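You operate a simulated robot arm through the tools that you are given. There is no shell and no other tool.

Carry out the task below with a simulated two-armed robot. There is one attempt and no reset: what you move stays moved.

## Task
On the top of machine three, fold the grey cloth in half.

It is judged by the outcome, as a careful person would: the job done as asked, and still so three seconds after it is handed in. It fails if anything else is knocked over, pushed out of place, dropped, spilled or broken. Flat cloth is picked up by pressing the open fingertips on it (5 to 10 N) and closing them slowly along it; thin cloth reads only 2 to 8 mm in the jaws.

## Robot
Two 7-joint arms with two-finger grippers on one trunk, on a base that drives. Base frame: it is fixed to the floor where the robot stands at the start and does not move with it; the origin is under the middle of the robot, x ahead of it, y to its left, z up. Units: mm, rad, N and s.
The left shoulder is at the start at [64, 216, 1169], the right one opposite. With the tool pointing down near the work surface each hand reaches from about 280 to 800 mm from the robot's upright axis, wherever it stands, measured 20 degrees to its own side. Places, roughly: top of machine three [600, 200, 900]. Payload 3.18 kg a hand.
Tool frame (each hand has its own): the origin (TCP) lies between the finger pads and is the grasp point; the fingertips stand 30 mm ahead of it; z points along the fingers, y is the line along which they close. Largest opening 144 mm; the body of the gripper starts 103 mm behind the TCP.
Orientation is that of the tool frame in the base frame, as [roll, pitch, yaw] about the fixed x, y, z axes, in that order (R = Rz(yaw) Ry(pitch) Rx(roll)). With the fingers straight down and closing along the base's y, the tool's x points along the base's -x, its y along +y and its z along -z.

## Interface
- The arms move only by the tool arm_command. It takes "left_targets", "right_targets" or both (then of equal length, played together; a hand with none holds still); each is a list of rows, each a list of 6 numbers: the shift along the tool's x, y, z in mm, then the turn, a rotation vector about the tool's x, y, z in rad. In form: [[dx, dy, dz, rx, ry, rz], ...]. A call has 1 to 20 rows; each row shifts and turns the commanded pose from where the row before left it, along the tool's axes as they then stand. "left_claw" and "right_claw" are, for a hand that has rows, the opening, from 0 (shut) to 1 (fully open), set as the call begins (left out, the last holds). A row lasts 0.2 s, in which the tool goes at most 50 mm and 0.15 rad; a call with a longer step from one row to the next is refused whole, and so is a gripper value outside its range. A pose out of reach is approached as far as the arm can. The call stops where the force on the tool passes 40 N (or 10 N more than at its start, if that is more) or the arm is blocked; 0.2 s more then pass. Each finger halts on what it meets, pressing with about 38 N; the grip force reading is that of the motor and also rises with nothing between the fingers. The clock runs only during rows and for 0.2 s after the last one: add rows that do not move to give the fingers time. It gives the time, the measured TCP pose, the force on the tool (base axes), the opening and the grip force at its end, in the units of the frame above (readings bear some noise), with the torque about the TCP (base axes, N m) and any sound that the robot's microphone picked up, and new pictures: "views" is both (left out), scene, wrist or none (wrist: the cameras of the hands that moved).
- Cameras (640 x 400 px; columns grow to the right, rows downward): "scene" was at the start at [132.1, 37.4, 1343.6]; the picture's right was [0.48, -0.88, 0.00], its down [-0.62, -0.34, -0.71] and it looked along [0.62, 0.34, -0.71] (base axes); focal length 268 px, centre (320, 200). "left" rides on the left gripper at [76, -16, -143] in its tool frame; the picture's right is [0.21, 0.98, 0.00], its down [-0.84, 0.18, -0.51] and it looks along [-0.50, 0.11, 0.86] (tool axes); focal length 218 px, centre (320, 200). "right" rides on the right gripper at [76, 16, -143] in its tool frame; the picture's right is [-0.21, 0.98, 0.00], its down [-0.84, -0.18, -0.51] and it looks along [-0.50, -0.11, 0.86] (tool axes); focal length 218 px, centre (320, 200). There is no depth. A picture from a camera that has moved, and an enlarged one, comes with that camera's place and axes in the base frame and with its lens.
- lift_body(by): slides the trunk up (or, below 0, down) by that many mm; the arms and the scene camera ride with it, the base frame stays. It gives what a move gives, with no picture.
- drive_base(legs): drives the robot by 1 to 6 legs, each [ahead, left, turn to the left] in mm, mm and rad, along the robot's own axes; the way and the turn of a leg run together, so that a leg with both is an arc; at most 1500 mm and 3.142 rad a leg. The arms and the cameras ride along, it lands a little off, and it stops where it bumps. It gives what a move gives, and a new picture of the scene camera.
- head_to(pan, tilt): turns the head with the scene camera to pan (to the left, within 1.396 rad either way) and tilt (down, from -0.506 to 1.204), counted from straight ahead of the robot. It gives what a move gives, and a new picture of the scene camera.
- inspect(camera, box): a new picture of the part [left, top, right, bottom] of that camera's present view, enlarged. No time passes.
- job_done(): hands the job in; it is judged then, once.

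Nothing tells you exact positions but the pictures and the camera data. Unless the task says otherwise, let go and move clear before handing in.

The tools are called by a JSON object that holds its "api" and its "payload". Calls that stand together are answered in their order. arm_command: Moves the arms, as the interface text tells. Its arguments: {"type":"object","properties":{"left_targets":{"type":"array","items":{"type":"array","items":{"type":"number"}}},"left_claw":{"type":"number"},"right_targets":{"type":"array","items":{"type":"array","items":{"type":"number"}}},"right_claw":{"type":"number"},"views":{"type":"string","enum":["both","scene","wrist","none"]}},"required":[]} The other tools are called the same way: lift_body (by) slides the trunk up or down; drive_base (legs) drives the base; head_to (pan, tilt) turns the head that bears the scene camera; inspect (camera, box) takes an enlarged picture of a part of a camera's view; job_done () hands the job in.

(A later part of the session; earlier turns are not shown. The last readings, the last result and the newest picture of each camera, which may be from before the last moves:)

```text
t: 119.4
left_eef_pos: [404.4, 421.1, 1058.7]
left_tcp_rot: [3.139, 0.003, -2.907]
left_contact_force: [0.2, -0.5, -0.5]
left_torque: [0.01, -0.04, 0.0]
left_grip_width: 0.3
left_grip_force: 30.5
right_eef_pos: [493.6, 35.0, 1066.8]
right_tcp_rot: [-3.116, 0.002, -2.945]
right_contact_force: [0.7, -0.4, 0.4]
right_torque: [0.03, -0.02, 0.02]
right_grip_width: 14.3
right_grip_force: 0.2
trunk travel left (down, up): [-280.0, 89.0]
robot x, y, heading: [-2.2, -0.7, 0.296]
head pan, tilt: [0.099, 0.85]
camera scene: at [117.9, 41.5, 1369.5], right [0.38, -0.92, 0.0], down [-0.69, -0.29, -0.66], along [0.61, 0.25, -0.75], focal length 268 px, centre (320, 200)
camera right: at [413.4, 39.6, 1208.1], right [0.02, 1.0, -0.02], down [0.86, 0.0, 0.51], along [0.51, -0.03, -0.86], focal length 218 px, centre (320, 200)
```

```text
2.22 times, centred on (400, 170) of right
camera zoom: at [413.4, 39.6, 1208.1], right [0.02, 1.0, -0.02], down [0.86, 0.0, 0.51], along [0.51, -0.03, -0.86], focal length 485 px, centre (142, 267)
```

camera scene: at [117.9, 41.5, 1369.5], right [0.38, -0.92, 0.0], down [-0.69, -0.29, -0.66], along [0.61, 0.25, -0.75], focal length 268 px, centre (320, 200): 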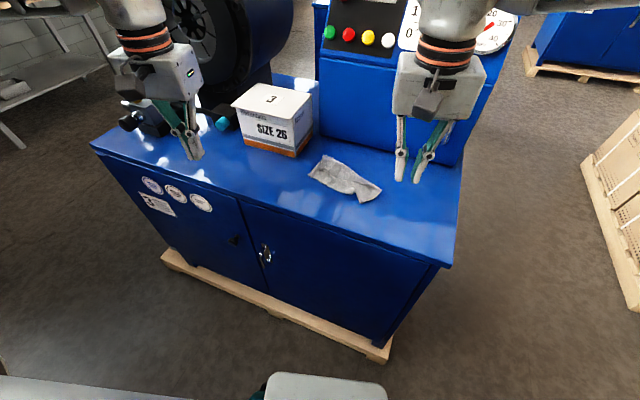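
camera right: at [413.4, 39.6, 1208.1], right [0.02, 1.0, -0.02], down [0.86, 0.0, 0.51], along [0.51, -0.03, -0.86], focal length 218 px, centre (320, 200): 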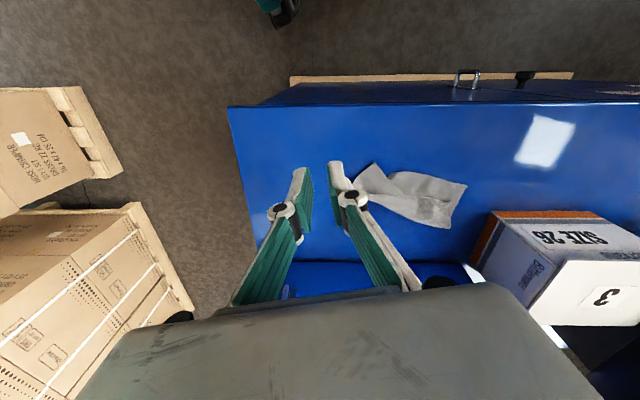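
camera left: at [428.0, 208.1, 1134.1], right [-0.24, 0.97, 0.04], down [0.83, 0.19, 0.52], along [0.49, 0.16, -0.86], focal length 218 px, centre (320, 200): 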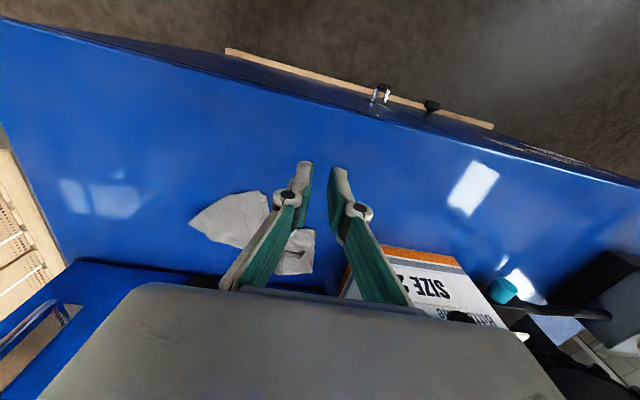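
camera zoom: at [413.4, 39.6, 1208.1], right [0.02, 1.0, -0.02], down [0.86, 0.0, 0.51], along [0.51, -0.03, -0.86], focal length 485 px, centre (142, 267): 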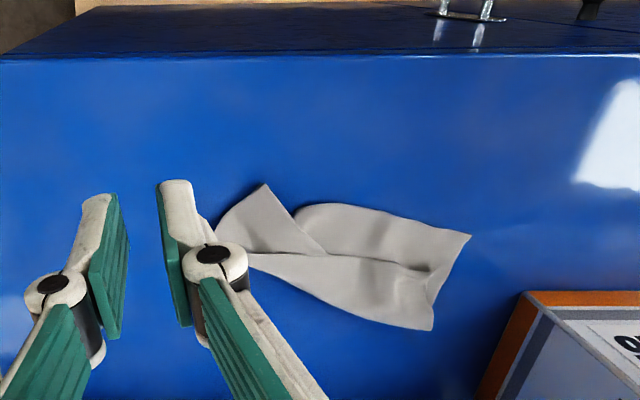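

The cloth is now full length with one lengthwise pleat remaining. Corners: P(675,261), T(581,267), E1(542,111), E2(601,75). I'll pinch E1 with the right hand, aligned with its corner, lift it, and pull it toward the front to open the pleat at that end.

{"api": "arm_command", "payload": {"right_targets": [[0, 0, 0, -0.0125, 0, -0.0935], [0, 0, 0, -0.0125, 0, -0.0935], [-16.8, 10.5, 24, 0, 0, 0], [-16.8, 10.5, 24, 0, 0, 0], [-16.8, 10.5, 24, 0, 0, 0], [-16.8, 10.5, 24, 0, 0, 0], [-16.8, 10.5, 24, 0, 0, 0]], "right_claw": 0.155, "views": "none"}}

{"api": "inspect", "payload": {"camera": "right", "box": [220, 80, 420, 220]}}

{"api": "inspect", "payload": {"camera": "scene", "box": [300, 130, 420, 220]}}

```text
t: 121.0
left_eef_pos: [406.1, 423.0, 1056.9]
left_tcp_rot: [3.14, 0.004, -2.907]
left_contact_force: [-0.1, -0.2, -0.1]
left_torque: [0.0, -0.01, -0.02]
left_grip_width: 0.1
left_grip_force: 31.1
right_eef_pos: [552.7, 115.8, 944.0]
right_tcp_rot: [-3.14, -0.002, -2.759]
right_contact_force: [0.1, 0.3, -0.4]
right_torque: [-0.02, 0.01, 0.0]
right_grip_width: 22.2
right_grip_force: 0.1
trunk travel left (down, up): [-280.0, 89.0]
robot x, y, heading: [-3.7, -3.8, 0.292]
head pan, tilt: [0.099, 0.85]
```

```text
2.86 times, centred on (320, 150) of right
camera zoom: at [474.7, 103.8, 1086.5], right [-0.17, 0.99, 0.0], down [0.85, 0.15, 0.51], along [0.5, 0.09, -0.86], focal length 624 px, centre (320, 343)
```

zoom: 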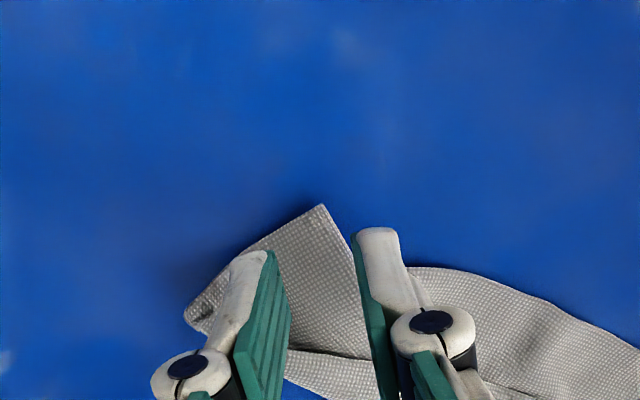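

```text
4.44 times, centred on (360, 175) of scene
camera zoom: at [119.1, 43.2, 1369.3], right [0.38, -0.92, 0.0], down [-0.69, -0.29, -0.66], along [0.61, 0.25, -0.75], focal length 1192 px, centre (142, 311)
```

zoom: 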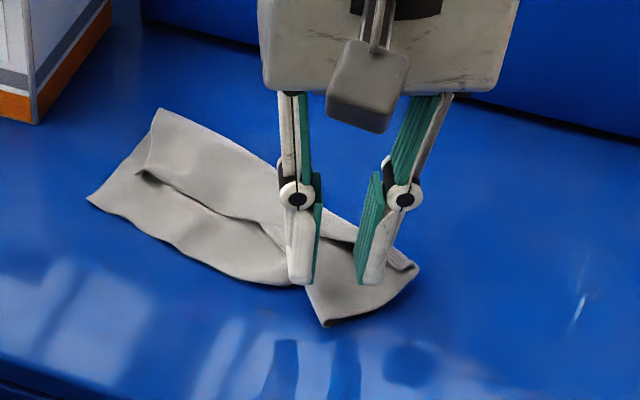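

{"api": "arm_command", "payload": {"right_targets": [[1, 0, 12, 0, 0, 0], [0, 0, 12, 0, 0, 0], [0, 0, 6, 0, 0, 0], [0, 0, 3, 0, 0, 0]], "views": "none"}}

{"api": "arm_command", "payload": {"right_targets": [[0, 0, 1.0, 0, 0, 0], [0, 0, 0, 0, 0, 0]], "views": "none"}}

```text
t: 122.0
left_eef_pos: [404.5, 422.4, 1057.3]
left_tcp_rot: [3.14, 0.002, -2.908]
left_contact_force: [0.4, -0.8, 0.8]
left_torque: [0.0, -0.01, 0.01]
left_grip_width: 0.0
left_grip_force: 30.7
right_eef_pos: [551.5, 115.3, 911.6]
right_tcp_rot: [3.14, -0.002, -2.759]
right_contact_force: [-0.5, 0.0, 0.1]
right_torque: [0.0, -0.01, 0.01]
right_grip_width: 22.4
right_grip_force: 0.1
trunk travel left (down, up): [-280.0, 89.0]
robot x, y, heading: [-1.7, 0.0, 0.293]
head pan, tilt: [0.099, 0.85]
```

```text
t: 122.6
left_eef_pos: [404.6, 421.7, 1058.0]
left_tcp_rot: [3.139, 0.004, -2.909]
left_contact_force: [-0.1, -0.3, -0.1]
left_torque: [0.0, -0.02, -0.02]
left_grip_width: 0.1
left_grip_force: 30.9
right_eef_pos: [550.0, 115.1, 911.1]
right_tcp_rot: [-3.14, -0.003, -2.759]
right_contact_force: [-0.5, 0.6, 0.9]
right_torque: [-0.01, -0.02, 0.02]
right_grip_width: 22.3
right_grip_force: 0.0
trunk travel left (down, up): [-280.0, 89.0]
robot x, y, heading: [-0.6, -1.8, 0.294]
head pan, tilt: [0.099, 0.85]
```

{"api": "arm_command", "payload": {"right_targets": [[0, 0, 1.2, 0, 0, 0], [0, 0, 0.6, 0, 0, 0]], "views": "none"}}

{"api": "inspect", "payload": {"camera": "right", "box": [250, 110, 390, 210]}}

```text
t: 123.2
left_eef_pos: [404.9, 420.2, 1057.6]
left_tcp_rot: [3.139, 0.003, -2.909]
left_contact_force: [-0.2, -0.1, -0.6]
left_torque: [0.0, 0.0, 0.0]
left_grip_width: 0.0
left_grip_force: 30.8
right_eef_pos: [550.3, 115.9, 910.3]
right_tcp_rot: [-3.14, 0.0, -2.759]
right_contact_force: [0.0, -2.3, 9.6]
right_torque: [-0.15, -0.15, 0.0]
right_grip_width: 22.5
right_grip_force: 0.3
trunk travel left (down, up): [-280.0, 89.0]
robot x, y, heading: [-3.1, -4.7, 0.292]
head pan, tilt: [0.099, 0.85]
```

```text
4.00 times, centred on (320, 160) of right
camera zoom: at [472.6, 102.9, 1052.6], right [-0.17, 0.99, 0.0], down [0.85, 0.15, 0.51], along [0.5, 0.09, -0.86], focal length 873 px, centre (320, 360)
```

zoom: 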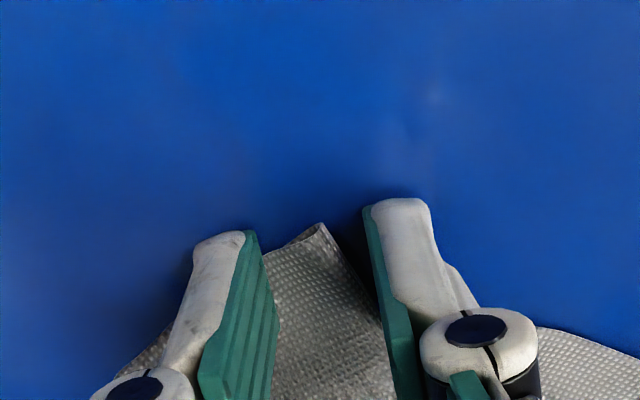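

{"api": "arm_command", "payload": {"right_targets": [[0, 0, 0, 0.012, 0, 0]], "right_claw": 0.12, "views": "none"}}

{"api": "arm_command", "payload": {"right_targets": [[0, 0, 0, 0, 0, 0]], "right_claw": 0.08, "views": "none"}}

{"api": "arm_command", "payload": {"right_targets": [[0, 0, 0, 0, 0, 0]], "right_claw": 0.04, "views": "none"}}

{"api": "inspect", "payload": {"camera": "right", "box": [250, 110, 390, 210]}}

{"api": "arm_command", "payload": {"right_targets": [[0, 0, 0, 0, 0, 0], [0, 0, 0, 0, 0, 0]], "right_claw": 0.0, "views": "none"}}

{"api": "arm_command", "payload": {"right_targets": [[0, 0, -8, 0, 0, 0], [0, 0, -8, 0, 0, 0], [0, 0, -10, 0, 0, 0], [0, 0, -12, 0, 0, 0]], "views": "none"}}

{"api": "inspect", "payload": {"camera": "right", "box": [220, 80, 420, 220]}}

{"api": "inspect", "payload": {"camera": "scene", "box": [300, 120, 420, 210]}}

```text
t: 123.6
left_eef_pos: [404.9, 422.8, 1056.9]
left_tcp_rot: [3.139, 0.004, -2.906]
left_contact_force: [-1.0, 0.9, 0.4]
left_torque: [0.0, -0.03, 0.03]
left_grip_width: 0.0
left_grip_force: 30.6
right_eef_pos: [549.7, 114.9, 909.7]
right_tcp_rot: [-3.129, -0.001, -2.759]
right_contact_force: [-0.3, 0.6, 8.3]
right_torque: [-0.05, -0.11, 0.02]
right_grip_width: 17.2
right_grip_force: 0.0
trunk travel left (down, up): [-280.0, 89.0]
robot x, y, heading: [-2.0, 1.8, 0.296]
head pan, tilt: [0.099, 0.85]
```

```text
t: 124.0
left_eef_pos: [403.7, 421.6, 1057.0]
left_tcp_rot: [3.138, 0.005, -2.906]
left_contact_force: [0.0, 0.2, -0.5]
left_torque: [0.01, -0.01, 0.05]
left_grip_width: 0.0
left_grip_force: 30.5
right_eef_pos: [551.1, 116.1, 908.3]
right_tcp_rot: [-3.129, 0.0, -2.76]
right_contact_force: [-0.4, 1.3, 6.5]
right_torque: [-0.02, -0.06, -0.01]
right_grip_width: 10.8
right_grip_force: 0.2
trunk travel left (down, up): [-280.0, 89.0]
robot x, y, heading: [3.5, 0.9, 0.299]
head pan, tilt: [0.099, 0.85]
```

```text
t: 124.4
left_eef_pos: [404.4, 421.4, 1057.4]
left_tcp_rot: [3.141, 0.003, -2.907]
left_contact_force: [0.1, -0.7, -0.5]
left_torque: [-0.01, 0.0, -0.01]
left_grip_width: 0.0
left_grip_force: 31.1
right_eef_pos: [550.1, 115.9, 909.4]
right_tcp_rot: [-3.13, 0.0, -2.759]
right_contact_force: [-0.7, 0.3, 5.8]
right_torque: [-0.01, -0.05, 0.02]
right_grip_width: 5.1
right_grip_force: 0.0
trunk travel left (down, up): [-280.0, 89.0]
robot x, y, heading: [-0.2, -3.0, 0.294]
head pan, tilt: [0.099, 0.85]
```

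```text
4.00 times, centred on (320, 160) of right
camera zoom: at [472.0, 104.5, 1050.9], right [-0.17, 0.99, -0.01], down [0.85, 0.15, 0.51], along [0.5, 0.08, -0.86], focal length 873 px, centre (320, 360)
```

zoom: 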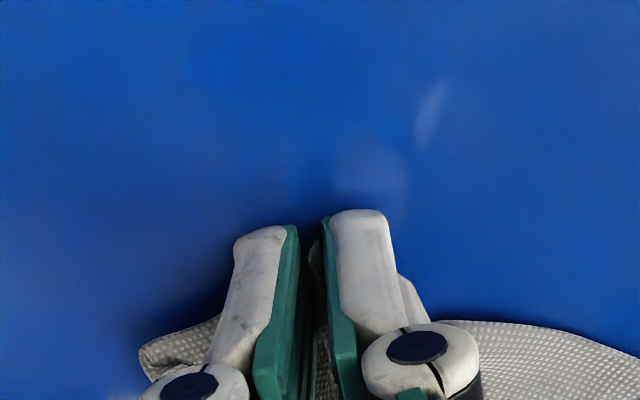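

```text
t: 125.0
left_eef_pos: [405.5, 421.7, 1057.4]
left_tcp_rot: [3.14, 0.003, -2.905]
left_contact_force: [-0.5, 0.2, 0.6]
left_torque: [0.01, -0.04, -0.01]
left_grip_width: 0.0
left_grip_force: 30.6
right_eef_pos: [549.9, 116.0, 909.7]
right_tcp_rot: [-3.13, -0.001, -2.759]
right_contact_force: [-0.7, 0.6, 1.9]
right_torque: [-0.13, -0.08, -0.01]
right_grip_width: 4.8
right_grip_force: 30.8
trunk travel left (down, up): [-280.0, 89.0]
robot x, y, heading: [3.9, -0.1, 0.295]
head pan, tilt: [0.099, 0.85]
```

```text
t: 126.0
left_eef_pos: [404.9, 422.2, 1057.4]
left_tcp_rot: [3.14, 0.004, -2.906]
left_contact_force: [-0.1, 0.1, 1.0]
left_torque: [0.0, -0.03, 0.02]
left_grip_width: 0.0
left_grip_force: 30.9
right_eef_pos: [550.2, 114.2, 949.0]
right_tcp_rot: [-3.127, -0.001, -2.758]
right_contact_force: [-0.7, -0.6, -0.3]
right_torque: [0.0, -0.01, -0.01]
right_grip_width: 0.2
right_grip_force: 28.5
trunk travel left (down, up): [-280.0, 89.0]
robot x, y, heading: [1.3, 3.5, 0.297]
head pan, tilt: [0.099, 0.85]
```

```text
2.86 times, centred on (320, 150) of right
camera zoom: at [472.5, 104.0, 1090.3], right [-0.17, 0.99, -0.01], down [0.85, 0.15, 0.51], along [0.5, 0.08, -0.86], focal length 624 px, centre (320, 343)
```

zoom: 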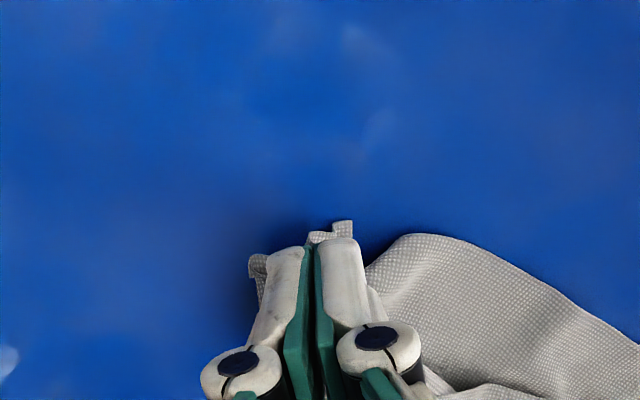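

```text
4.44 times, centred on (360, 165) of scene
camera zoom: at [118.3, 42.4, 1369.4], right [0.38, -0.92, 0.0], down [-0.69, -0.29, -0.66], along [0.61, 0.25, -0.75], focal length 1192 px, centre (142, 356)
```

zoom: 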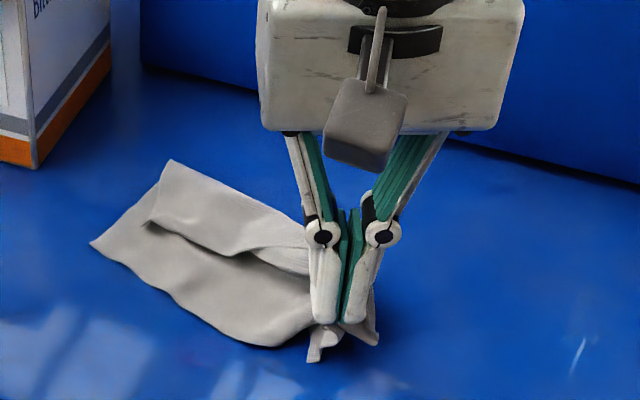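

{"api": "arm_command", "payload": {"right_targets": [[0, -2, -12, 0, 0, 0], [0, -3, -12, 0, 0, 0], [0, -4, -12, 0, 0, 0], [0, -4, -12, 0, 0, 0], [0, 0, 0, 0, 0, 0]], "views": "none"}}

{"api": "inspect", "payload": {"camera": "right", "box": [180, 40, 500, 240]}}

{"api": "inspect", "payload": {"camera": "scene", "box": [290, 90, 420, 200]}}

```text
t: 127.2
left_eef_pos: [405.5, 421.8, 1058.0]
left_tcp_rot: [3.14, 0.002, -2.908]
left_contact_force: [-0.3, -0.7, -0.4]
left_torque: [0.01, -0.01, 0.0]
left_grip_width: 0.0
left_grip_force: 31.0
right_eef_pos: [554.2, 103.7, 996.4]
right_tcp_rot: [-3.129, -0.003, -2.76]
right_contact_force: [4.3, 0.4, 0.8]
right_torque: [0.04, -0.08, 0.02]
right_grip_width: 4.1
right_grip_force: 29.7
trunk travel left (down, up): [-280.0, 89.0]
robot x, y, heading: [-0.8, 2.4, 0.297]
head pan, tilt: [0.099, 0.85]
```

```text
2.00 times, centred on (340, 140) of right
camera zoom: at [476.2, 92.8, 1137.5], right [-0.17, 0.99, -0.01], down [0.85, 0.15, 0.51], along [0.5, 0.08, -0.86], focal length 436 px, centre (280, 320)
```

zoom: 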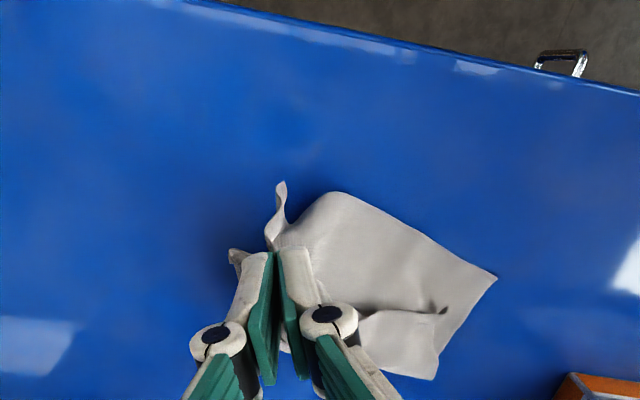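

```text
3.64 times, centred on (355, 145) of scene
camera zoom: at [118.6, 42.4, 1369.4], right [0.38, -0.92, 0.0], down [-0.69, -0.29, -0.66], along [0.61, 0.25, -0.75], focal length 975 px, centre (193, 400)
```

zoom: 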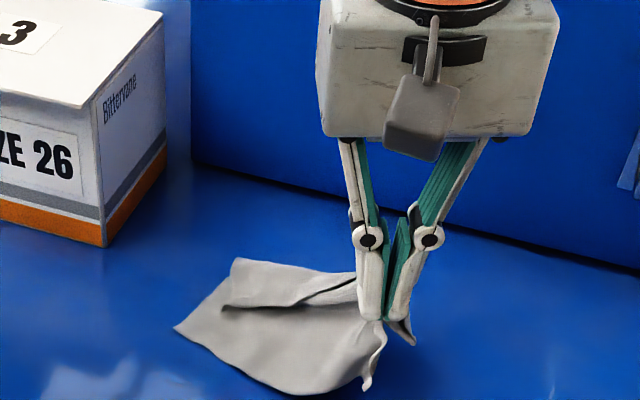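

The grip has gathered both end corners. I'll lay this end down toward −y/−x, release, and look again. The aim is to hold T with the left and E1 with the right, which are two adjacent corners.

{"api": "arm_command", "payload": {"right_targets": [[8, -10, 8, 0, 0, 0], [8, -10, 12, 0, 0, 0], [8, -10, 14, 0, 0, 0], [6, -8, 16, 0, 0, 0], [4, -8, 16, 0, 0, 0], [0, -5, 12, 0, 0, 0]], "views": "none"}}

{"api": "arm_command", "payload": {"right_targets": [[0, 0, 0, 0, 0, 0], [0, 0, 0, 0, 0, 0]], "right_claw": 0.14, "views": "none"}}

{"api": "arm_command", "payload": {"right_targets": [[0, 0, -10, 0, 0, 0], [0, 0, -30, 0, 0, 0], [0, 0, -40, 0, 0, 0], [0, 0, -40, 0, 0, 0], [20, -10, -30, 0, 0, 0], [30, -20, 0, 0, 0, 0]], "views": "none"}}

{"api": "inspect", "payload": {"camera": "scene", "box": [290, 120, 420, 220]}}

{"api": "inspect", "payload": {"camera": "right", "box": [220, 80, 540, 260]}}

```text
t: 128.6
left_eef_pos: [405.3, 421.9, 1057.5]
left_tcp_rot: [3.14, 0.003, -2.907]
left_contact_force: [0.4, 0.3, 0.6]
left_torque: [-0.01, 0.0, -0.01]
left_grip_width: 0.0
left_grip_force: 30.6
right_eef_pos: [543.3, 43.4, 917.9]
right_tcp_rot: [-3.128, -0.002, -2.759]
right_contact_force: [-0.6, -0.3, 1.9]
right_torque: [-0.03, 0.01, -0.01]
right_grip_width: 2.1
right_grip_force: 31.9
trunk travel left (down, up): [-280.0, 89.0]
robot x, y, heading: [-0.5, -4.1, 0.296]
head pan, tilt: [0.099, 0.85]
```

```text
t: 129.2
left_eef_pos: [406.1, 422.2, 1057.0]
left_tcp_rot: [3.141, 0.004, -2.907]
left_contact_force: [-0.5, -0.5, -0.8]
left_torque: [-0.01, 0.0, 0.01]
left_grip_width: 0.0
left_grip_force: 30.8
right_eef_pos: [542.8, 43.7, 918.4]
right_tcp_rot: [-3.129, -0.003, -2.759]
right_contact_force: [-1.4, 0.3, 0.4]
right_torque: [-0.06, -0.02, 0.0]
right_grip_width: 20.0
right_grip_force: 0.1
trunk travel left (down, up): [-280.0, 89.0]
robot x, y, heading: [-1.8, -1.2, 0.296]
head pan, tilt: [0.099, 0.85]
```

```text
t: 130.6
left_eef_pos: [405.2, 421.3, 1058.3]
left_tcp_rot: [3.138, 0.005, -2.908]
left_contact_force: [-0.2, 0.5, -0.9]
left_torque: [0.04, -0.02, 0.01]
left_grip_width: 0.0
left_grip_force: 30.8
right_eef_pos: [507.4, -2.1, 1068.7]
right_tcp_rot: [-3.13, -0.002, -2.76]
right_contact_force: [-0.6, -0.1, 0.0]
right_torque: [0.02, -0.03, -0.03]
right_grip_width: 20.3
right_grip_force: 0.1
trunk travel left (down, up): [-280.0, 89.0]
robot x, y, heading: [0.5, -2.5, 0.293]
head pan, tilt: [0.099, 0.85]
```

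```text
4.00 times, centred on (355, 170) of scene
camera zoom: at [118.6, 41.3, 1369.4], right [0.38, -0.92, 0.0], down [-0.69, -0.29, -0.66], along [0.61, 0.25, -0.75], focal length 1073 px, centre (180, 320)
```

zoom: 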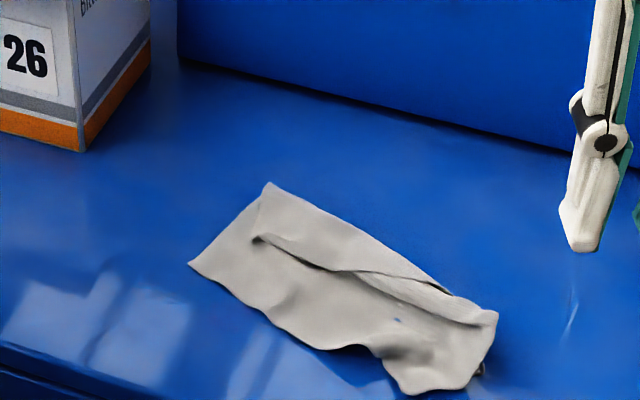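

```text
2.00 times, centred on (380, 170) of right
camera zoom: at [428.0, -13.7, 1210.0], right [-0.17, 0.99, -0.01], down [0.85, 0.15, 0.51], along [0.5, 0.08, -0.86], focal length 436 px, centre (200, 260)
```

zoom: 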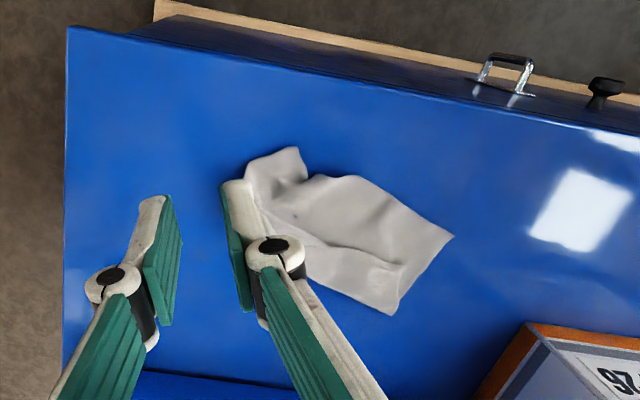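

The cloth is now an orderly strip with one lengthwise pleat about 35 mm deep. I'll pinch corner T (≈(562,216)) with the left hand, lift, and pull it toward the front to open the pleat.

{"api": "arm_command", "payload": {"left_targets": [[0, 0, 0, 0, 0, 0.13], [-19.5, -32.6, 10, 0, 0, 0], [-19.5, -32.6, 10, 0, 0, 0], [-19.5, -32.6, 10, 0, 0, 0], [-19.5, -32.6, 10, 0, 0, 0], [-19.5, -32.6, 20, 0, 0, 0], [-19.5, -32.6, 26, 0, 0, 0], [-19.5, -32.6, 26, 0, 0, 0]], "left_claw": 0.167, "views": "none"}}

{"api": "inspect", "payload": {"camera": "left", "box": [200, 80, 440, 230]}}

{"api": "inspect", "payload": {"camera": "scene", "box": [290, 110, 420, 210]}}

```text
t: 132.4
left_eef_pos: [566.1, 208.1, 946.2]
left_tcp_rot: [3.138, 0.001, -3.037]
left_contact_force: [0.2, -0.2, 0.5]
left_torque: [0.01, 0.04, -0.04]
left_grip_width: 24.1
left_grip_force: 0.1
right_eef_pos: [508.2, -1.7, 1067.5]
right_tcp_rot: [-3.13, -0.002, -2.76]
right_contact_force: [-0.1, -0.2, 0.0]
right_torque: [0.01, 0.04, 0.05]
right_grip_width: 20.1
right_grip_force: 0.0
trunk travel left (down, up): [-280.0, 89.0]
robot x, y, heading: [-1.2, -2.4, 0.296]
head pan, tilt: [0.099, 0.85]
```

```text
2.67 times, centred on (320, 155) of left
camera zoom: at [491.1, 184.2, 1088.6], right [-0.31, 0.95, 0.0], down [0.82, 0.27, 0.51], along [0.48, 0.16, -0.86], focal length 582 px, centre (320, 320)
```

zoom: 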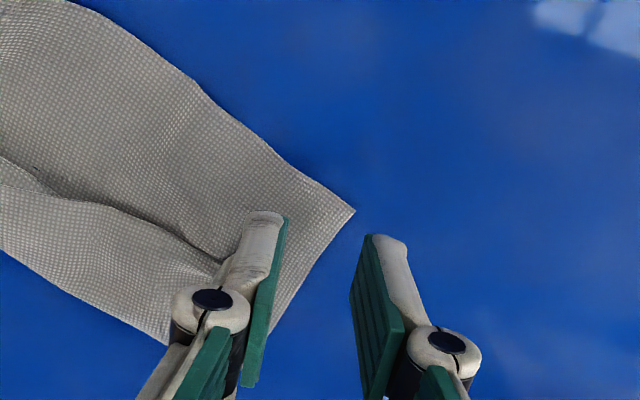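

```text
4.00 times, centred on (355, 160) of scene
camera zoom: at [119.6, 41.4, 1369.3], right [0.38, -0.92, 0.0], down [-0.69, -0.29, -0.66], along [0.61, 0.25, -0.75], focal length 1073 px, centre (180, 360)
```

zoom: 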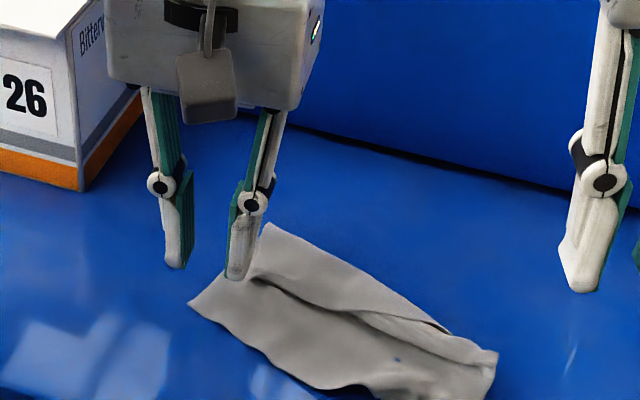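

{"api": "arm_command", "payload": {"left_targets": [[2.8, 2.3, 12, 0, 0, 0], [0, 0, 12, 0, 0, 0], [0, 0, 8, 0, 0, 0], [0, 0, 3, 0, 0, 0]], "views": "none"}}

{"api": "arm_command", "payload": {"left_targets": [[0, 0, 1.2, 0, 0, 0], [0, 0, 0, 0, 0, 0]], "views": "none"}}

```text
t: 133.4
left_eef_pos: [561.0, 212.1, 910.8]
left_tcp_rot: [3.138, 0.003, -3.037]
left_contact_force: [-0.2, 0.5, 0.9]
left_torque: [0.01, 0.02, -0.06]
left_grip_width: 24.0
left_grip_force: 0.1
right_eef_pos: [506.0, -0.6, 1068.1]
right_tcp_rot: [-3.13, -0.003, -2.758]
right_contact_force: [0.1, -0.8, 0.7]
right_torque: [0.01, 0.02, -0.01]
right_grip_width: 20.4
right_grip_force: 0.2
trunk travel left (down, up): [-280.0, 89.0]
robot x, y, heading: [1.0, 1.3, 0.29]
head pan, tilt: [0.099, 0.85]
```

```text
t: 134.0
left_eef_pos: [562.8, 211.0, 910.6]
left_tcp_rot: [3.14, 0.004, -3.036]
left_contact_force: [0.0, -0.5, 6.5]
left_torque: [-0.08, 0.03, -0.04]
left_grip_width: 23.6
left_grip_force: 0.1
right_eef_pos: [506.3, -1.3, 1068.5]
right_tcp_rot: [-3.13, 0.001, -2.76]
right_contact_force: [-1.2, 0.6, 0.0]
right_torque: [-0.05, 0.03, -0.01]
right_grip_width: 20.2
right_grip_force: 0.0
trunk travel left (down, up): [-280.0, 89.0]
robot x, y, heading: [3.3, -2.0, 0.299]
head pan, tilt: [0.099, 0.85]
```

Contact is made at 6.5 N, so I'll close slowly.

{"api": "arm_command", "payload": {"left_targets": [[0, 0, 0, 0, 0, 0]], "left_claw": 0.125, "views": "none"}}

{"api": "arm_command", "payload": {"left_targets": [[0, 0, 0, 0, 0, 0]], "left_claw": 0.085, "views": "none"}}

{"api": "inspect", "payload": {"camera": "left", "box": [250, 110, 390, 210]}}

{"api": "arm_command", "payload": {"left_targets": [[0, 0, 0, 0, 0, 0]], "left_claw": 0.045, "views": "none"}}

{"api": "arm_command", "payload": {"left_targets": [[0, 0, 0, 0, 0, 0], [0, 0, 0, 0, 0, 0]], "left_claw": 0.0, "views": "none"}}

{"api": "arm_command", "payload": {"left_targets": [[0, 0, -8, 0, 0, 0], [0, 0, -8, 0, 0, 0], [0, 0, -8, 0, 0, 0], [0, 0, -8, 0, 0, 0]], "views": "none"}}

{"api": "inspect", "payload": {"camera": "left", "box": [200, 80, 440, 230]}}

{"api": "inspect", "payload": {"camera": "scene", "box": [290, 110, 420, 210]}}

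```text
t: 134.4
left_eef_pos: [561.8, 211.2, 909.7]
left_tcp_rot: [3.136, 0.002, -3.038]
left_contact_force: [-0.2, -0.3, 5.0]
left_torque: [-0.13, 0.02, -0.01]
left_grip_width: 17.9
left_grip_force: 0.0
right_eef_pos: [506.7, -1.4, 1068.4]
right_tcp_rot: [-3.129, -0.002, -2.76]
right_contact_force: [-0.4, 0.3, 0.1]
right_torque: [-0.02, 0.02, 0.02]
right_grip_width: 20.4
right_grip_force: 0.0
trunk travel left (down, up): [-280.0, 89.0]
robot x, y, heading: [-1.7, 2.9, 0.295]
head pan, tilt: [0.099, 0.85]
```

```text
t: 134.8
left_eef_pos: [562.9, 211.3, 908.7]
left_tcp_rot: [3.139, 0.003, -3.037]
left_contact_force: [0.2, 0.2, 2.3]
left_torque: [-0.02, 0.03, 0.0]
left_grip_width: 11.6
left_grip_force: 0.0
right_eef_pos: [506.1, -0.4, 1067.3]
right_tcp_rot: [-3.128, -0.003, -2.76]
right_contact_force: [-0.1, -0.4, -1.2]
right_torque: [-0.02, 0.03, 0.02]
right_grip_width: 20.3
right_grip_force: 0.1
trunk travel left (down, up): [-280.0, 89.0]
robot x, y, heading: [0.0, -0.5, 0.295]
head pan, tilt: [0.099, 0.85]
```

```text
4.00 times, centred on (320, 160) of left
camera zoom: at [486.8, 186.6, 1051.3], right [-0.31, 0.95, 0.0], down [0.82, 0.27, 0.51], along [0.48, 0.16, -0.86], focal length 873 px, centre (320, 360)
```

zoom: 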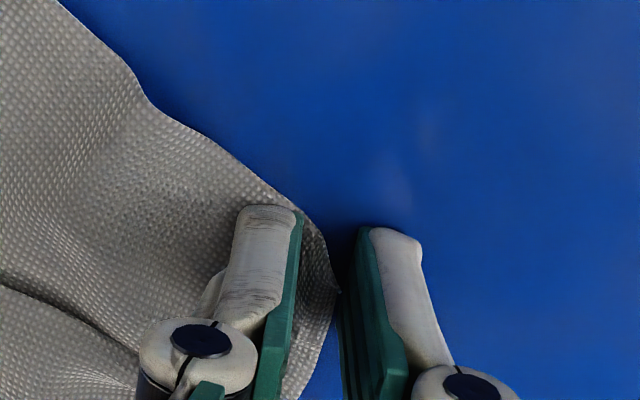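

```text
t: 135.2
left_eef_pos: [562.0, 210.9, 908.2]
left_tcp_rot: [3.139, 0.004, -3.035]
left_contact_force: [-0.2, -0.6, 0.0]
left_torque: [0.03, 0.0, -0.02]
left_grip_width: 9.0
left_grip_force: 2.0
right_eef_pos: [506.5, -0.8, 1067.9]
right_tcp_rot: [-3.131, -0.003, -2.759]
right_contact_force: [-0.1, 0.9, 0.0]
right_torque: [0.0, 0.03, 0.01]
right_grip_width: 20.1
right_grip_force: 0.0
trunk travel left (down, up): [-280.0, 89.0]
robot x, y, heading: [0.2, -0.5, 0.296]
head pan, tilt: [0.099, 0.85]
```

```text
t: 135.8
left_eef_pos: [562.5, 212.1, 908.2]
left_tcp_rot: [3.14, 0.003, -3.035]
left_contact_force: [0.8, -1.3, -7.8]
left_torque: [0.12, 0.19, 0.01]
left_grip_width: 4.8
left_grip_force: 28.5
right_eef_pos: [506.6, -1.3, 1068.0]
right_tcp_rot: [-3.129, -0.002, -2.759]
right_contact_force: [0.5, 0.6, -0.3]
right_torque: [0.02, 0.0, 0.01]
right_grip_width: 20.2
right_grip_force: 0.2
trunk travel left (down, up): [-280.0, 89.0]
robot x, y, heading: [-1.3, 1.7, 0.294]
head pan, tilt: [0.099, 0.85]
```

```text
t: 136.8
left_eef_pos: [561.9, 211.6, 942.8]
left_tcp_rot: [3.139, 0.005, -3.036]
left_contact_force: [0.7, -0.5, -0.8]
left_torque: [0.01, -0.01, -0.02]
left_grip_width: 5.7
left_grip_force: 46.4
right_eef_pos: [506.7, -1.0, 1068.5]
right_tcp_rot: [-3.13, -0.002, -2.76]
right_contact_force: [1.0, -0.1, -0.1]
right_torque: [0.03, 0.0, -0.03]
right_grip_width: 20.2
right_grip_force: 0.1
trunk travel left (down, up): [-280.0, 89.0]
robot x, y, heading: [0.2, -0.3, 0.296]
head pan, tilt: [0.099, 0.85]
```

```text
2.67 times, centred on (320, 155) of left
camera zoom: at [486.7, 185.9, 1083.7], right [-0.31, 0.95, 0.0], down [0.82, 0.27, 0.51], along [0.48, 0.16, -0.86], focal length 582 px, centre (320, 320)
```

zoom: 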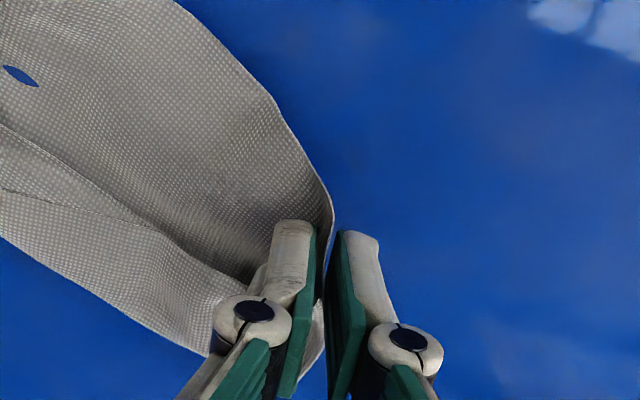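

```text
4.00 times, centred on (355, 160) of scene
camera zoom: at [118.4, 42.3, 1369.4], right [0.38, -0.92, 0.0], down [-0.69, -0.29, -0.66], along [0.61, 0.25, -0.75], focal length 1073 px, centre (180, 360)
```

zoom: 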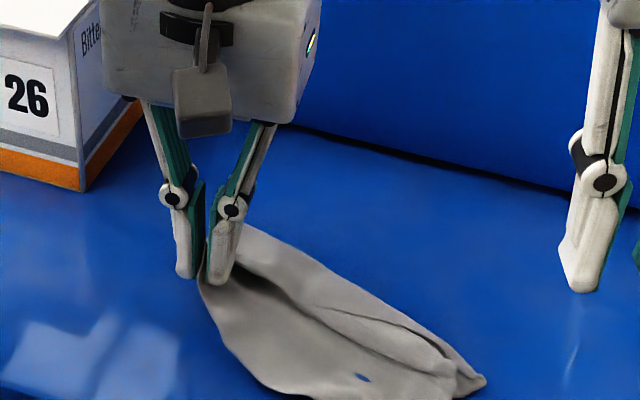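

T is held firmly. I'll lift it and pull it toward the front-left to unfold the pleat.

{"api": "arm_command", "payload": {"left_targets": [[2, 1, -12, 0, 0, 0], [4, 2, -12, 0, 0, 0], [6, 2, -10, 0, 0, 0], [8, 3, -6, 0, 0, 0], [10, 3, 0, 0, 0, 0], [10, 3, 0, 0, 0, 0], [10, 3, 4, 0, 0, 0]], "views": "none"}}

{"api": "inspect", "payload": {"camera": "scene", "box": [280, 110, 420, 220]}}

{"api": "inspect", "payload": {"camera": "left", "box": [100, 40, 420, 240]}}

{"api": "inspect", "payload": {"camera": "right", "box": [220, 80, 540, 260]}}

```text
t: 138.4
left_eef_pos: [509.5, 223.4, 978.1]
left_tcp_rot: [3.138, 0.003, -3.037]
left_contact_force: [1.5, 0.4, 0.4]
left_torque: [-0.18, -0.03, -0.02]
left_grip_width: 3.2
left_grip_force: 42.1
right_eef_pos: [507.0, -1.9, 1067.6]
right_tcp_rot: [-3.129, -0.001, -2.76]
right_contact_force: [0.6, -0.8, -0.2]
right_torque: [-0.02, 0.01, -0.02]
right_grip_width: 20.3
right_grip_force: 0.0
trunk travel left (down, up): [-280.0, 89.0]
robot x, y, heading: [3.2, -2.0, 0.297]
head pan, tilt: [0.099, 0.85]
```

```text
3.64 times, centred on (350, 165) of scene
camera zoom: at [118.4, 42.8, 1369.4], right [0.38, -0.92, 0.0], down [-0.69, -0.29, -0.66], along [0.61, 0.25, -0.75], focal length 975 px, centre (211, 327)
```

zoom: 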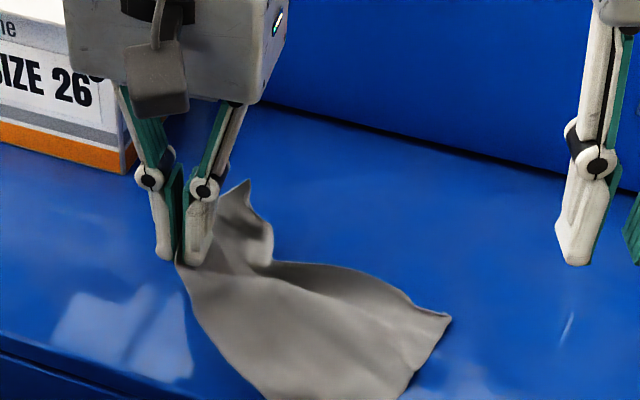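

```text
2.00 times, centred on (260, 140) of left
camera zoom: at [434.5, 198.9, 1120.2], right [-0.31, 0.95, 0.0], down [0.82, 0.27, 0.51], along [0.49, 0.16, -0.86], focal length 436 px, centre (440, 320)
```

zoom: 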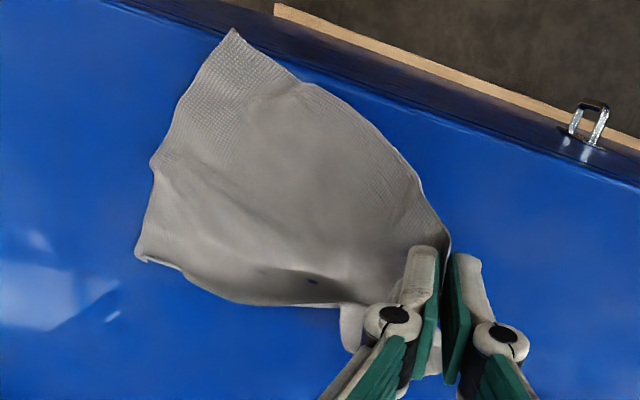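

```text
2.00 times, centred on (380, 170) of right
camera zoom: at [428.1, -12.0, 1209.8], right [-0.17, 0.99, -0.01], down [0.85, 0.15, 0.51], along [0.5, 0.08, -0.86], focal length 436 px, centre (200, 260)
```

zoom: 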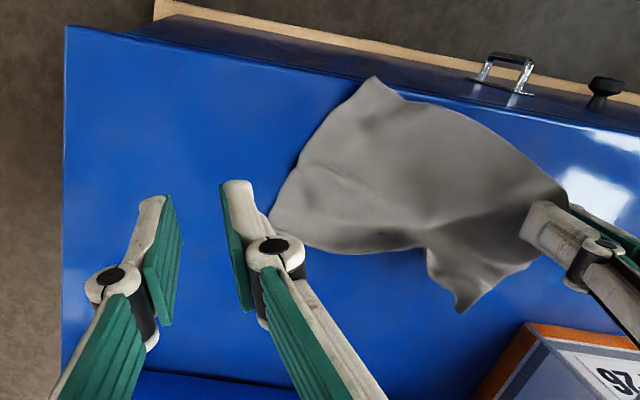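

Excellent: the cloth has opened out into a single sheet, though it now reaches the front edge of the table (E1 at about x = 452). I'll lower T outward to flatten it, then slide the whole cloth back from the edge.

{"api": "arm_command", "payload": {"left_targets": [[2, 10, 8, 0, 0, 0], [4, 10, 12, 0, 0, 0], [5, 10, 12, 0, 0, 0], [5, 8, 12, 0, 0, 0], [4, 6, 8, 0, 0, 0]], "views": "none"}}

{"api": "inspect", "payload": {"camera": "scene", "box": [270, 110, 430, 230]}}

{"api": "inspect", "payload": {"camera": "right", "box": [220, 60, 540, 260]}}

{"api": "inspect", "payload": {"camera": "left", "box": [60, 20, 380, 240]}}

```text
t: 139.6
left_eef_pos: [484.6, 265.7, 924.0]
left_tcp_rot: [3.14, 0.003, -3.038]
left_contact_force: [2.4, 0.3, 0.7]
left_torque: [-0.1, -0.04, -0.02]
left_grip_width: 0.0
left_grip_force: 25.4
right_eef_pos: [506.7, -0.8, 1067.6]
right_tcp_rot: [-3.129, -0.001, -2.76]
right_contact_force: [-0.1, 0.2, 0.7]
right_torque: [0.01, 0.01, -0.02]
right_grip_width: 20.4
right_grip_force: 0.1
trunk travel left (down, up): [-280.0, 89.0]
robot x, y, heading: [-1.2, -0.8, 0.298]
head pan, tilt: [0.099, 0.85]
```

```text
3.33 times, centred on (350, 170) of scene
camera zoom: at [118.5, 42.6, 1369.4], right [0.38, -0.92, 0.0], down [-0.69, -0.29, -0.66], along [0.61, 0.25, -0.75], focal length 894 px, centre (220, 300)
```

zoom: 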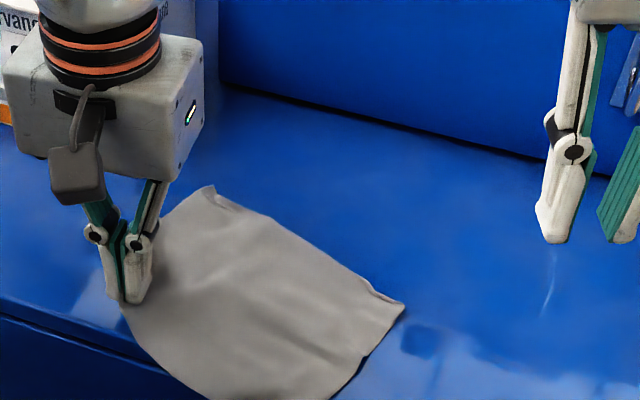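

```text
2.00 times, centred on (380, 160) of right
camera zoom: at [428.2, -12.2, 1209.8], right [-0.17, 0.99, -0.01], down [0.85, 0.15, 0.51], along [0.5, 0.08, -0.86], focal length 436 px, centre (200, 280)
```

zoom: 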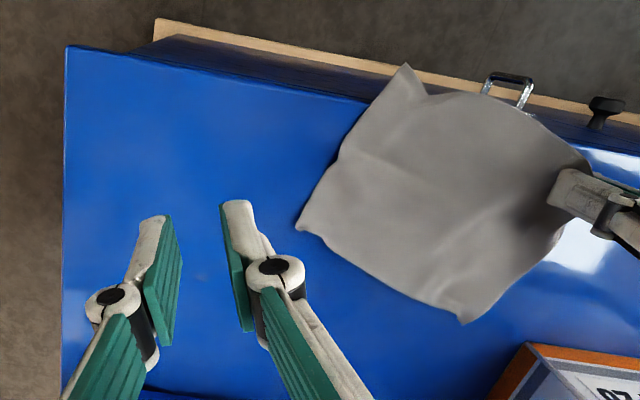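

```text
1.82 times, centred on (220, 130) of left
camera zoom: at [409.7, 240.3, 1066.4], right [-0.31, 0.95, 0.0], down [0.82, 0.27, 0.51], along [0.49, 0.16, -0.86], focal length 397 px, centre (502, 327)
```

zoom: 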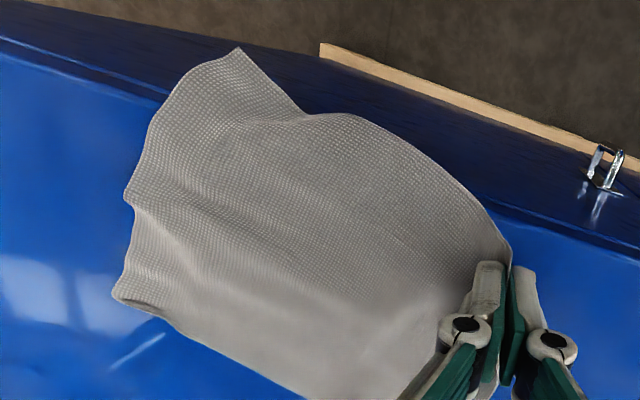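

The cloth is now a single open sheet, but one corner overhangs the front edge. I'll press its middle with the closed right fingertips and slide it back (+x), moving the held corner T along with it.

{"api": "arm_command", "payload": {"right_targets": [[-13.7, 21.7, 20, 0, 0, 0], [-13.7, 21.7, 25, 0, 0, 0], [-13.7, 21.7, 30, 0, 0, 0], [-13.7, 21.7, 35, 0, 0, 0], [-13.7, 21.7, 35, 0, 0, 0]], "right_claw": 0.0, "views": "none"}}

{"api": "arm_command", "payload": {"right_targets": [[0, 0, 6, 0, 0, 0], [0, 0, 4, 0, 0, 0], [0, 0, 2, 0, 0, 0]], "views": "none"}}

```text
t: 140.8
left_eef_pos: [485.1, 266.1, 923.2]
left_tcp_rot: [3.139, 0.0, -3.037]
left_contact_force: [-2.0, 0.7, 10.6]
left_torque: [-0.13, -0.1, -0.01]
left_grip_width: 5.0
left_grip_force: 31.2
right_eef_pos: [530.1, 123.8, 920.8]
right_tcp_rot: [-3.129, -0.001, -2.759]
right_contact_force: [-0.1, -0.5, 0.2]
right_torque: [-0.02, 0.02, -0.01]
right_grip_width: 0.0
right_grip_force: 30.9
trunk travel left (down, up): [-280.0, 89.0]
robot x, y, heading: [-1.7, -1.5, 0.29]
head pan, tilt: [0.099, 0.85]
```

```text
t: 141.6
left_eef_pos: [485.7, 266.1, 924.5]
left_tcp_rot: [3.138, 0.002, -3.036]
left_contact_force: [-0.6, 0.4, 11.8]
left_torque: [-0.09, -0.16, 0.0]
left_grip_width: 5.5
left_grip_force: 31.1
right_eef_pos: [530.7, 122.9, 909.6]
right_tcp_rot: [-3.129, -0.001, -2.759]
right_contact_force: [-0.1, 0.0, -0.2]
right_torque: [-0.02, 0.0, -0.01]
right_grip_width: 0.0
right_grip_force: 30.6
trunk travel left (down, up): [-280.0, 89.0]
robot x, y, heading: [-2.5, -0.2, 0.29]
head pan, tilt: [0.099, 0.85]
```

{"api": "arm_command", "payload": {"right_targets": [[0, 0, 1.5, 0, 0, 0], [0, 0, 0.8, 0, 0, 0]], "views": "none"}}

```text
t: 142.2
left_eef_pos: [485.9, 265.1, 923.9]
left_tcp_rot: [3.138, 0.005, -3.036]
left_contact_force: [-0.3, 2.4, 0.0]
left_torque: [-0.73, -0.09, 0.01]
left_grip_width: 0.0
left_grip_force: 25.2
right_eef_pos: [529.9, 123.0, 908.7]
right_tcp_rot: [-3.13, -0.003, -2.759]
right_contact_force: [-0.4, -0.4, 0.6]
right_torque: [-0.03, 0.01, 0.0]
right_grip_width: 0.0
right_grip_force: 30.0
trunk travel left (down, up): [-280.0, 89.0]
robot x, y, heading: [-2.0, 2.9, 0.29]
head pan, tilt: [0.099, 0.85]
```

{"api": "arm_command", "payload": {"right_targets": [[0, 0, 1.2, 0, 0, 0], [0, 0, 0.8, 0, 0, 0]], "views": "none"}}

```text
t: 142.8
left_eef_pos: [484.8, 266.5, 924.4]
left_tcp_rot: [3.137, 0.004, -3.037]
left_contact_force: [-2.6, 0.6, 3.4]
left_torque: [0.02, 0.01, -0.02]
left_grip_width: 0.2
left_grip_force: 25.7
right_eef_pos: [530.2, 122.7, 907.8]
right_tcp_rot: [-3.129, -0.001, -2.76]
right_contact_force: [-0.8, -1.2, 9.6]
right_torque: [0.04, 0.0, 0.0]
right_grip_width: 0.0
right_grip_force: 30.5
trunk travel left (down, up): [-280.0, 89.0]
robot x, y, heading: [1.5, -0.1, 0.292]
head pan, tilt: [0.099, 0.85]
```

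{"api": "arm_command", "payload": {"right_targets": [[-9.3, -3.7, 0, 0, 0, 0], [-9.3, -3.7, 0, 0, 0, 0], [-9.3, -3.7, 0, 0, 0, 0], [-9.3, -3.7, 0, 0, 0, 0], [-9.3, -3.7, 0, 0, 0, 0], [-9.3, -3.7, 0, 0, 0, 0], [-9.3, -3.7, 0, 0, 0, 0]], "left_targets": [[-10, -1, 0, 0, 0, 0], [-10, -1, 0, 0, 0, 0], [-10, -1, 0, 0, 0, 0], [-10, -1, 0, 0, 0, 0], [-10, -1, 0, 0, 0, 0], [-10, -1, 0, 0, 0, 0], [-10, -1, 0, 0, 0, 0]], "views": "none"}}

{"api": "inspect", "payload": {"camera": "scene", "box": [270, 100, 430, 220]}}

{"api": "inspect", "payload": {"camera": "right", "box": [160, 20, 560, 240]}}

{"api": "inspect", "payload": {"camera": "left", "box": [60, 20, 380, 240]}}

```text
t: 144.4
left_eef_pos: [555.5, 264.9, 926.5]
left_tcp_rot: [3.139, 0.005, -3.039]
left_contact_force: [2.2, -1.1, 4.1]
left_torque: [-0.02, 0.02, 0.02]
left_grip_width: 0.1
left_grip_force: 34.9
right_eef_pos: [598.9, 123.0, 906.6]
right_tcp_rot: [-3.13, 0.0, -2.759]
right_contact_force: [-0.9, 1.0, 12.5]
right_torque: [0.07, 0.06, 0.02]
right_grip_width: 0.0
right_grip_force: 31.0
trunk travel left (down, up): [-280.0, 89.0]
robot x, y, heading: [1.2, -3.7, 0.297]
head pan, tilt: [0.099, 0.85]
```

```text
3.33 times, centred on (350, 160) of scene
camera zoom: at [117.2, 42.1, 1369.6], right [0.38, -0.92, 0.0], down [-0.69, -0.29, -0.66], along [0.61, 0.25, -0.75], focal length 894 px, centre (220, 333)
```

zoom: 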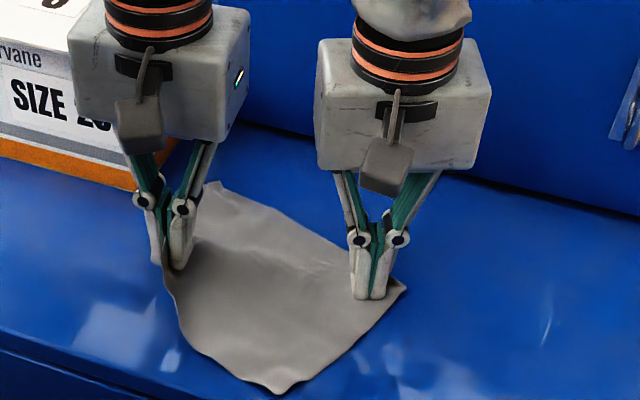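

```text
1.60 times, centred on (360, 130) of right
camera zoom: at [520.7, 111.7, 1049.0], right [-0.17, 0.99, -0.01], down [0.85, 0.15, 0.51], along [0.5, 0.08, -0.86], focal length 349 px, centre (256, 312)
```

zoom: 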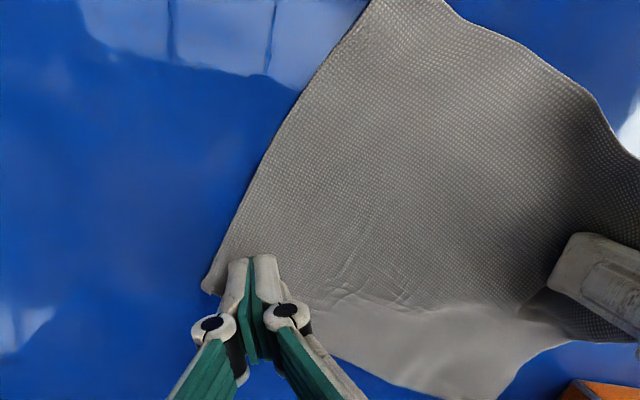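

```text
1.82 times, centred on (220, 130) of left
camera zoom: at [479.8, 239.4, 1068.7], right [-0.31, 0.95, 0.0], down [0.82, 0.26, 0.51], along [0.49, 0.16, -0.86], focal length 397 px, centre (502, 327)
```

zoom: 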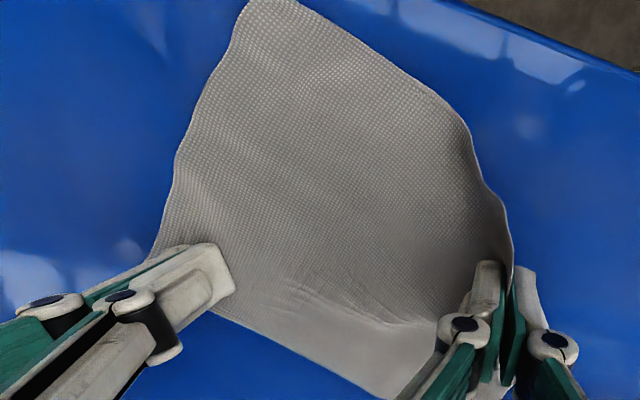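

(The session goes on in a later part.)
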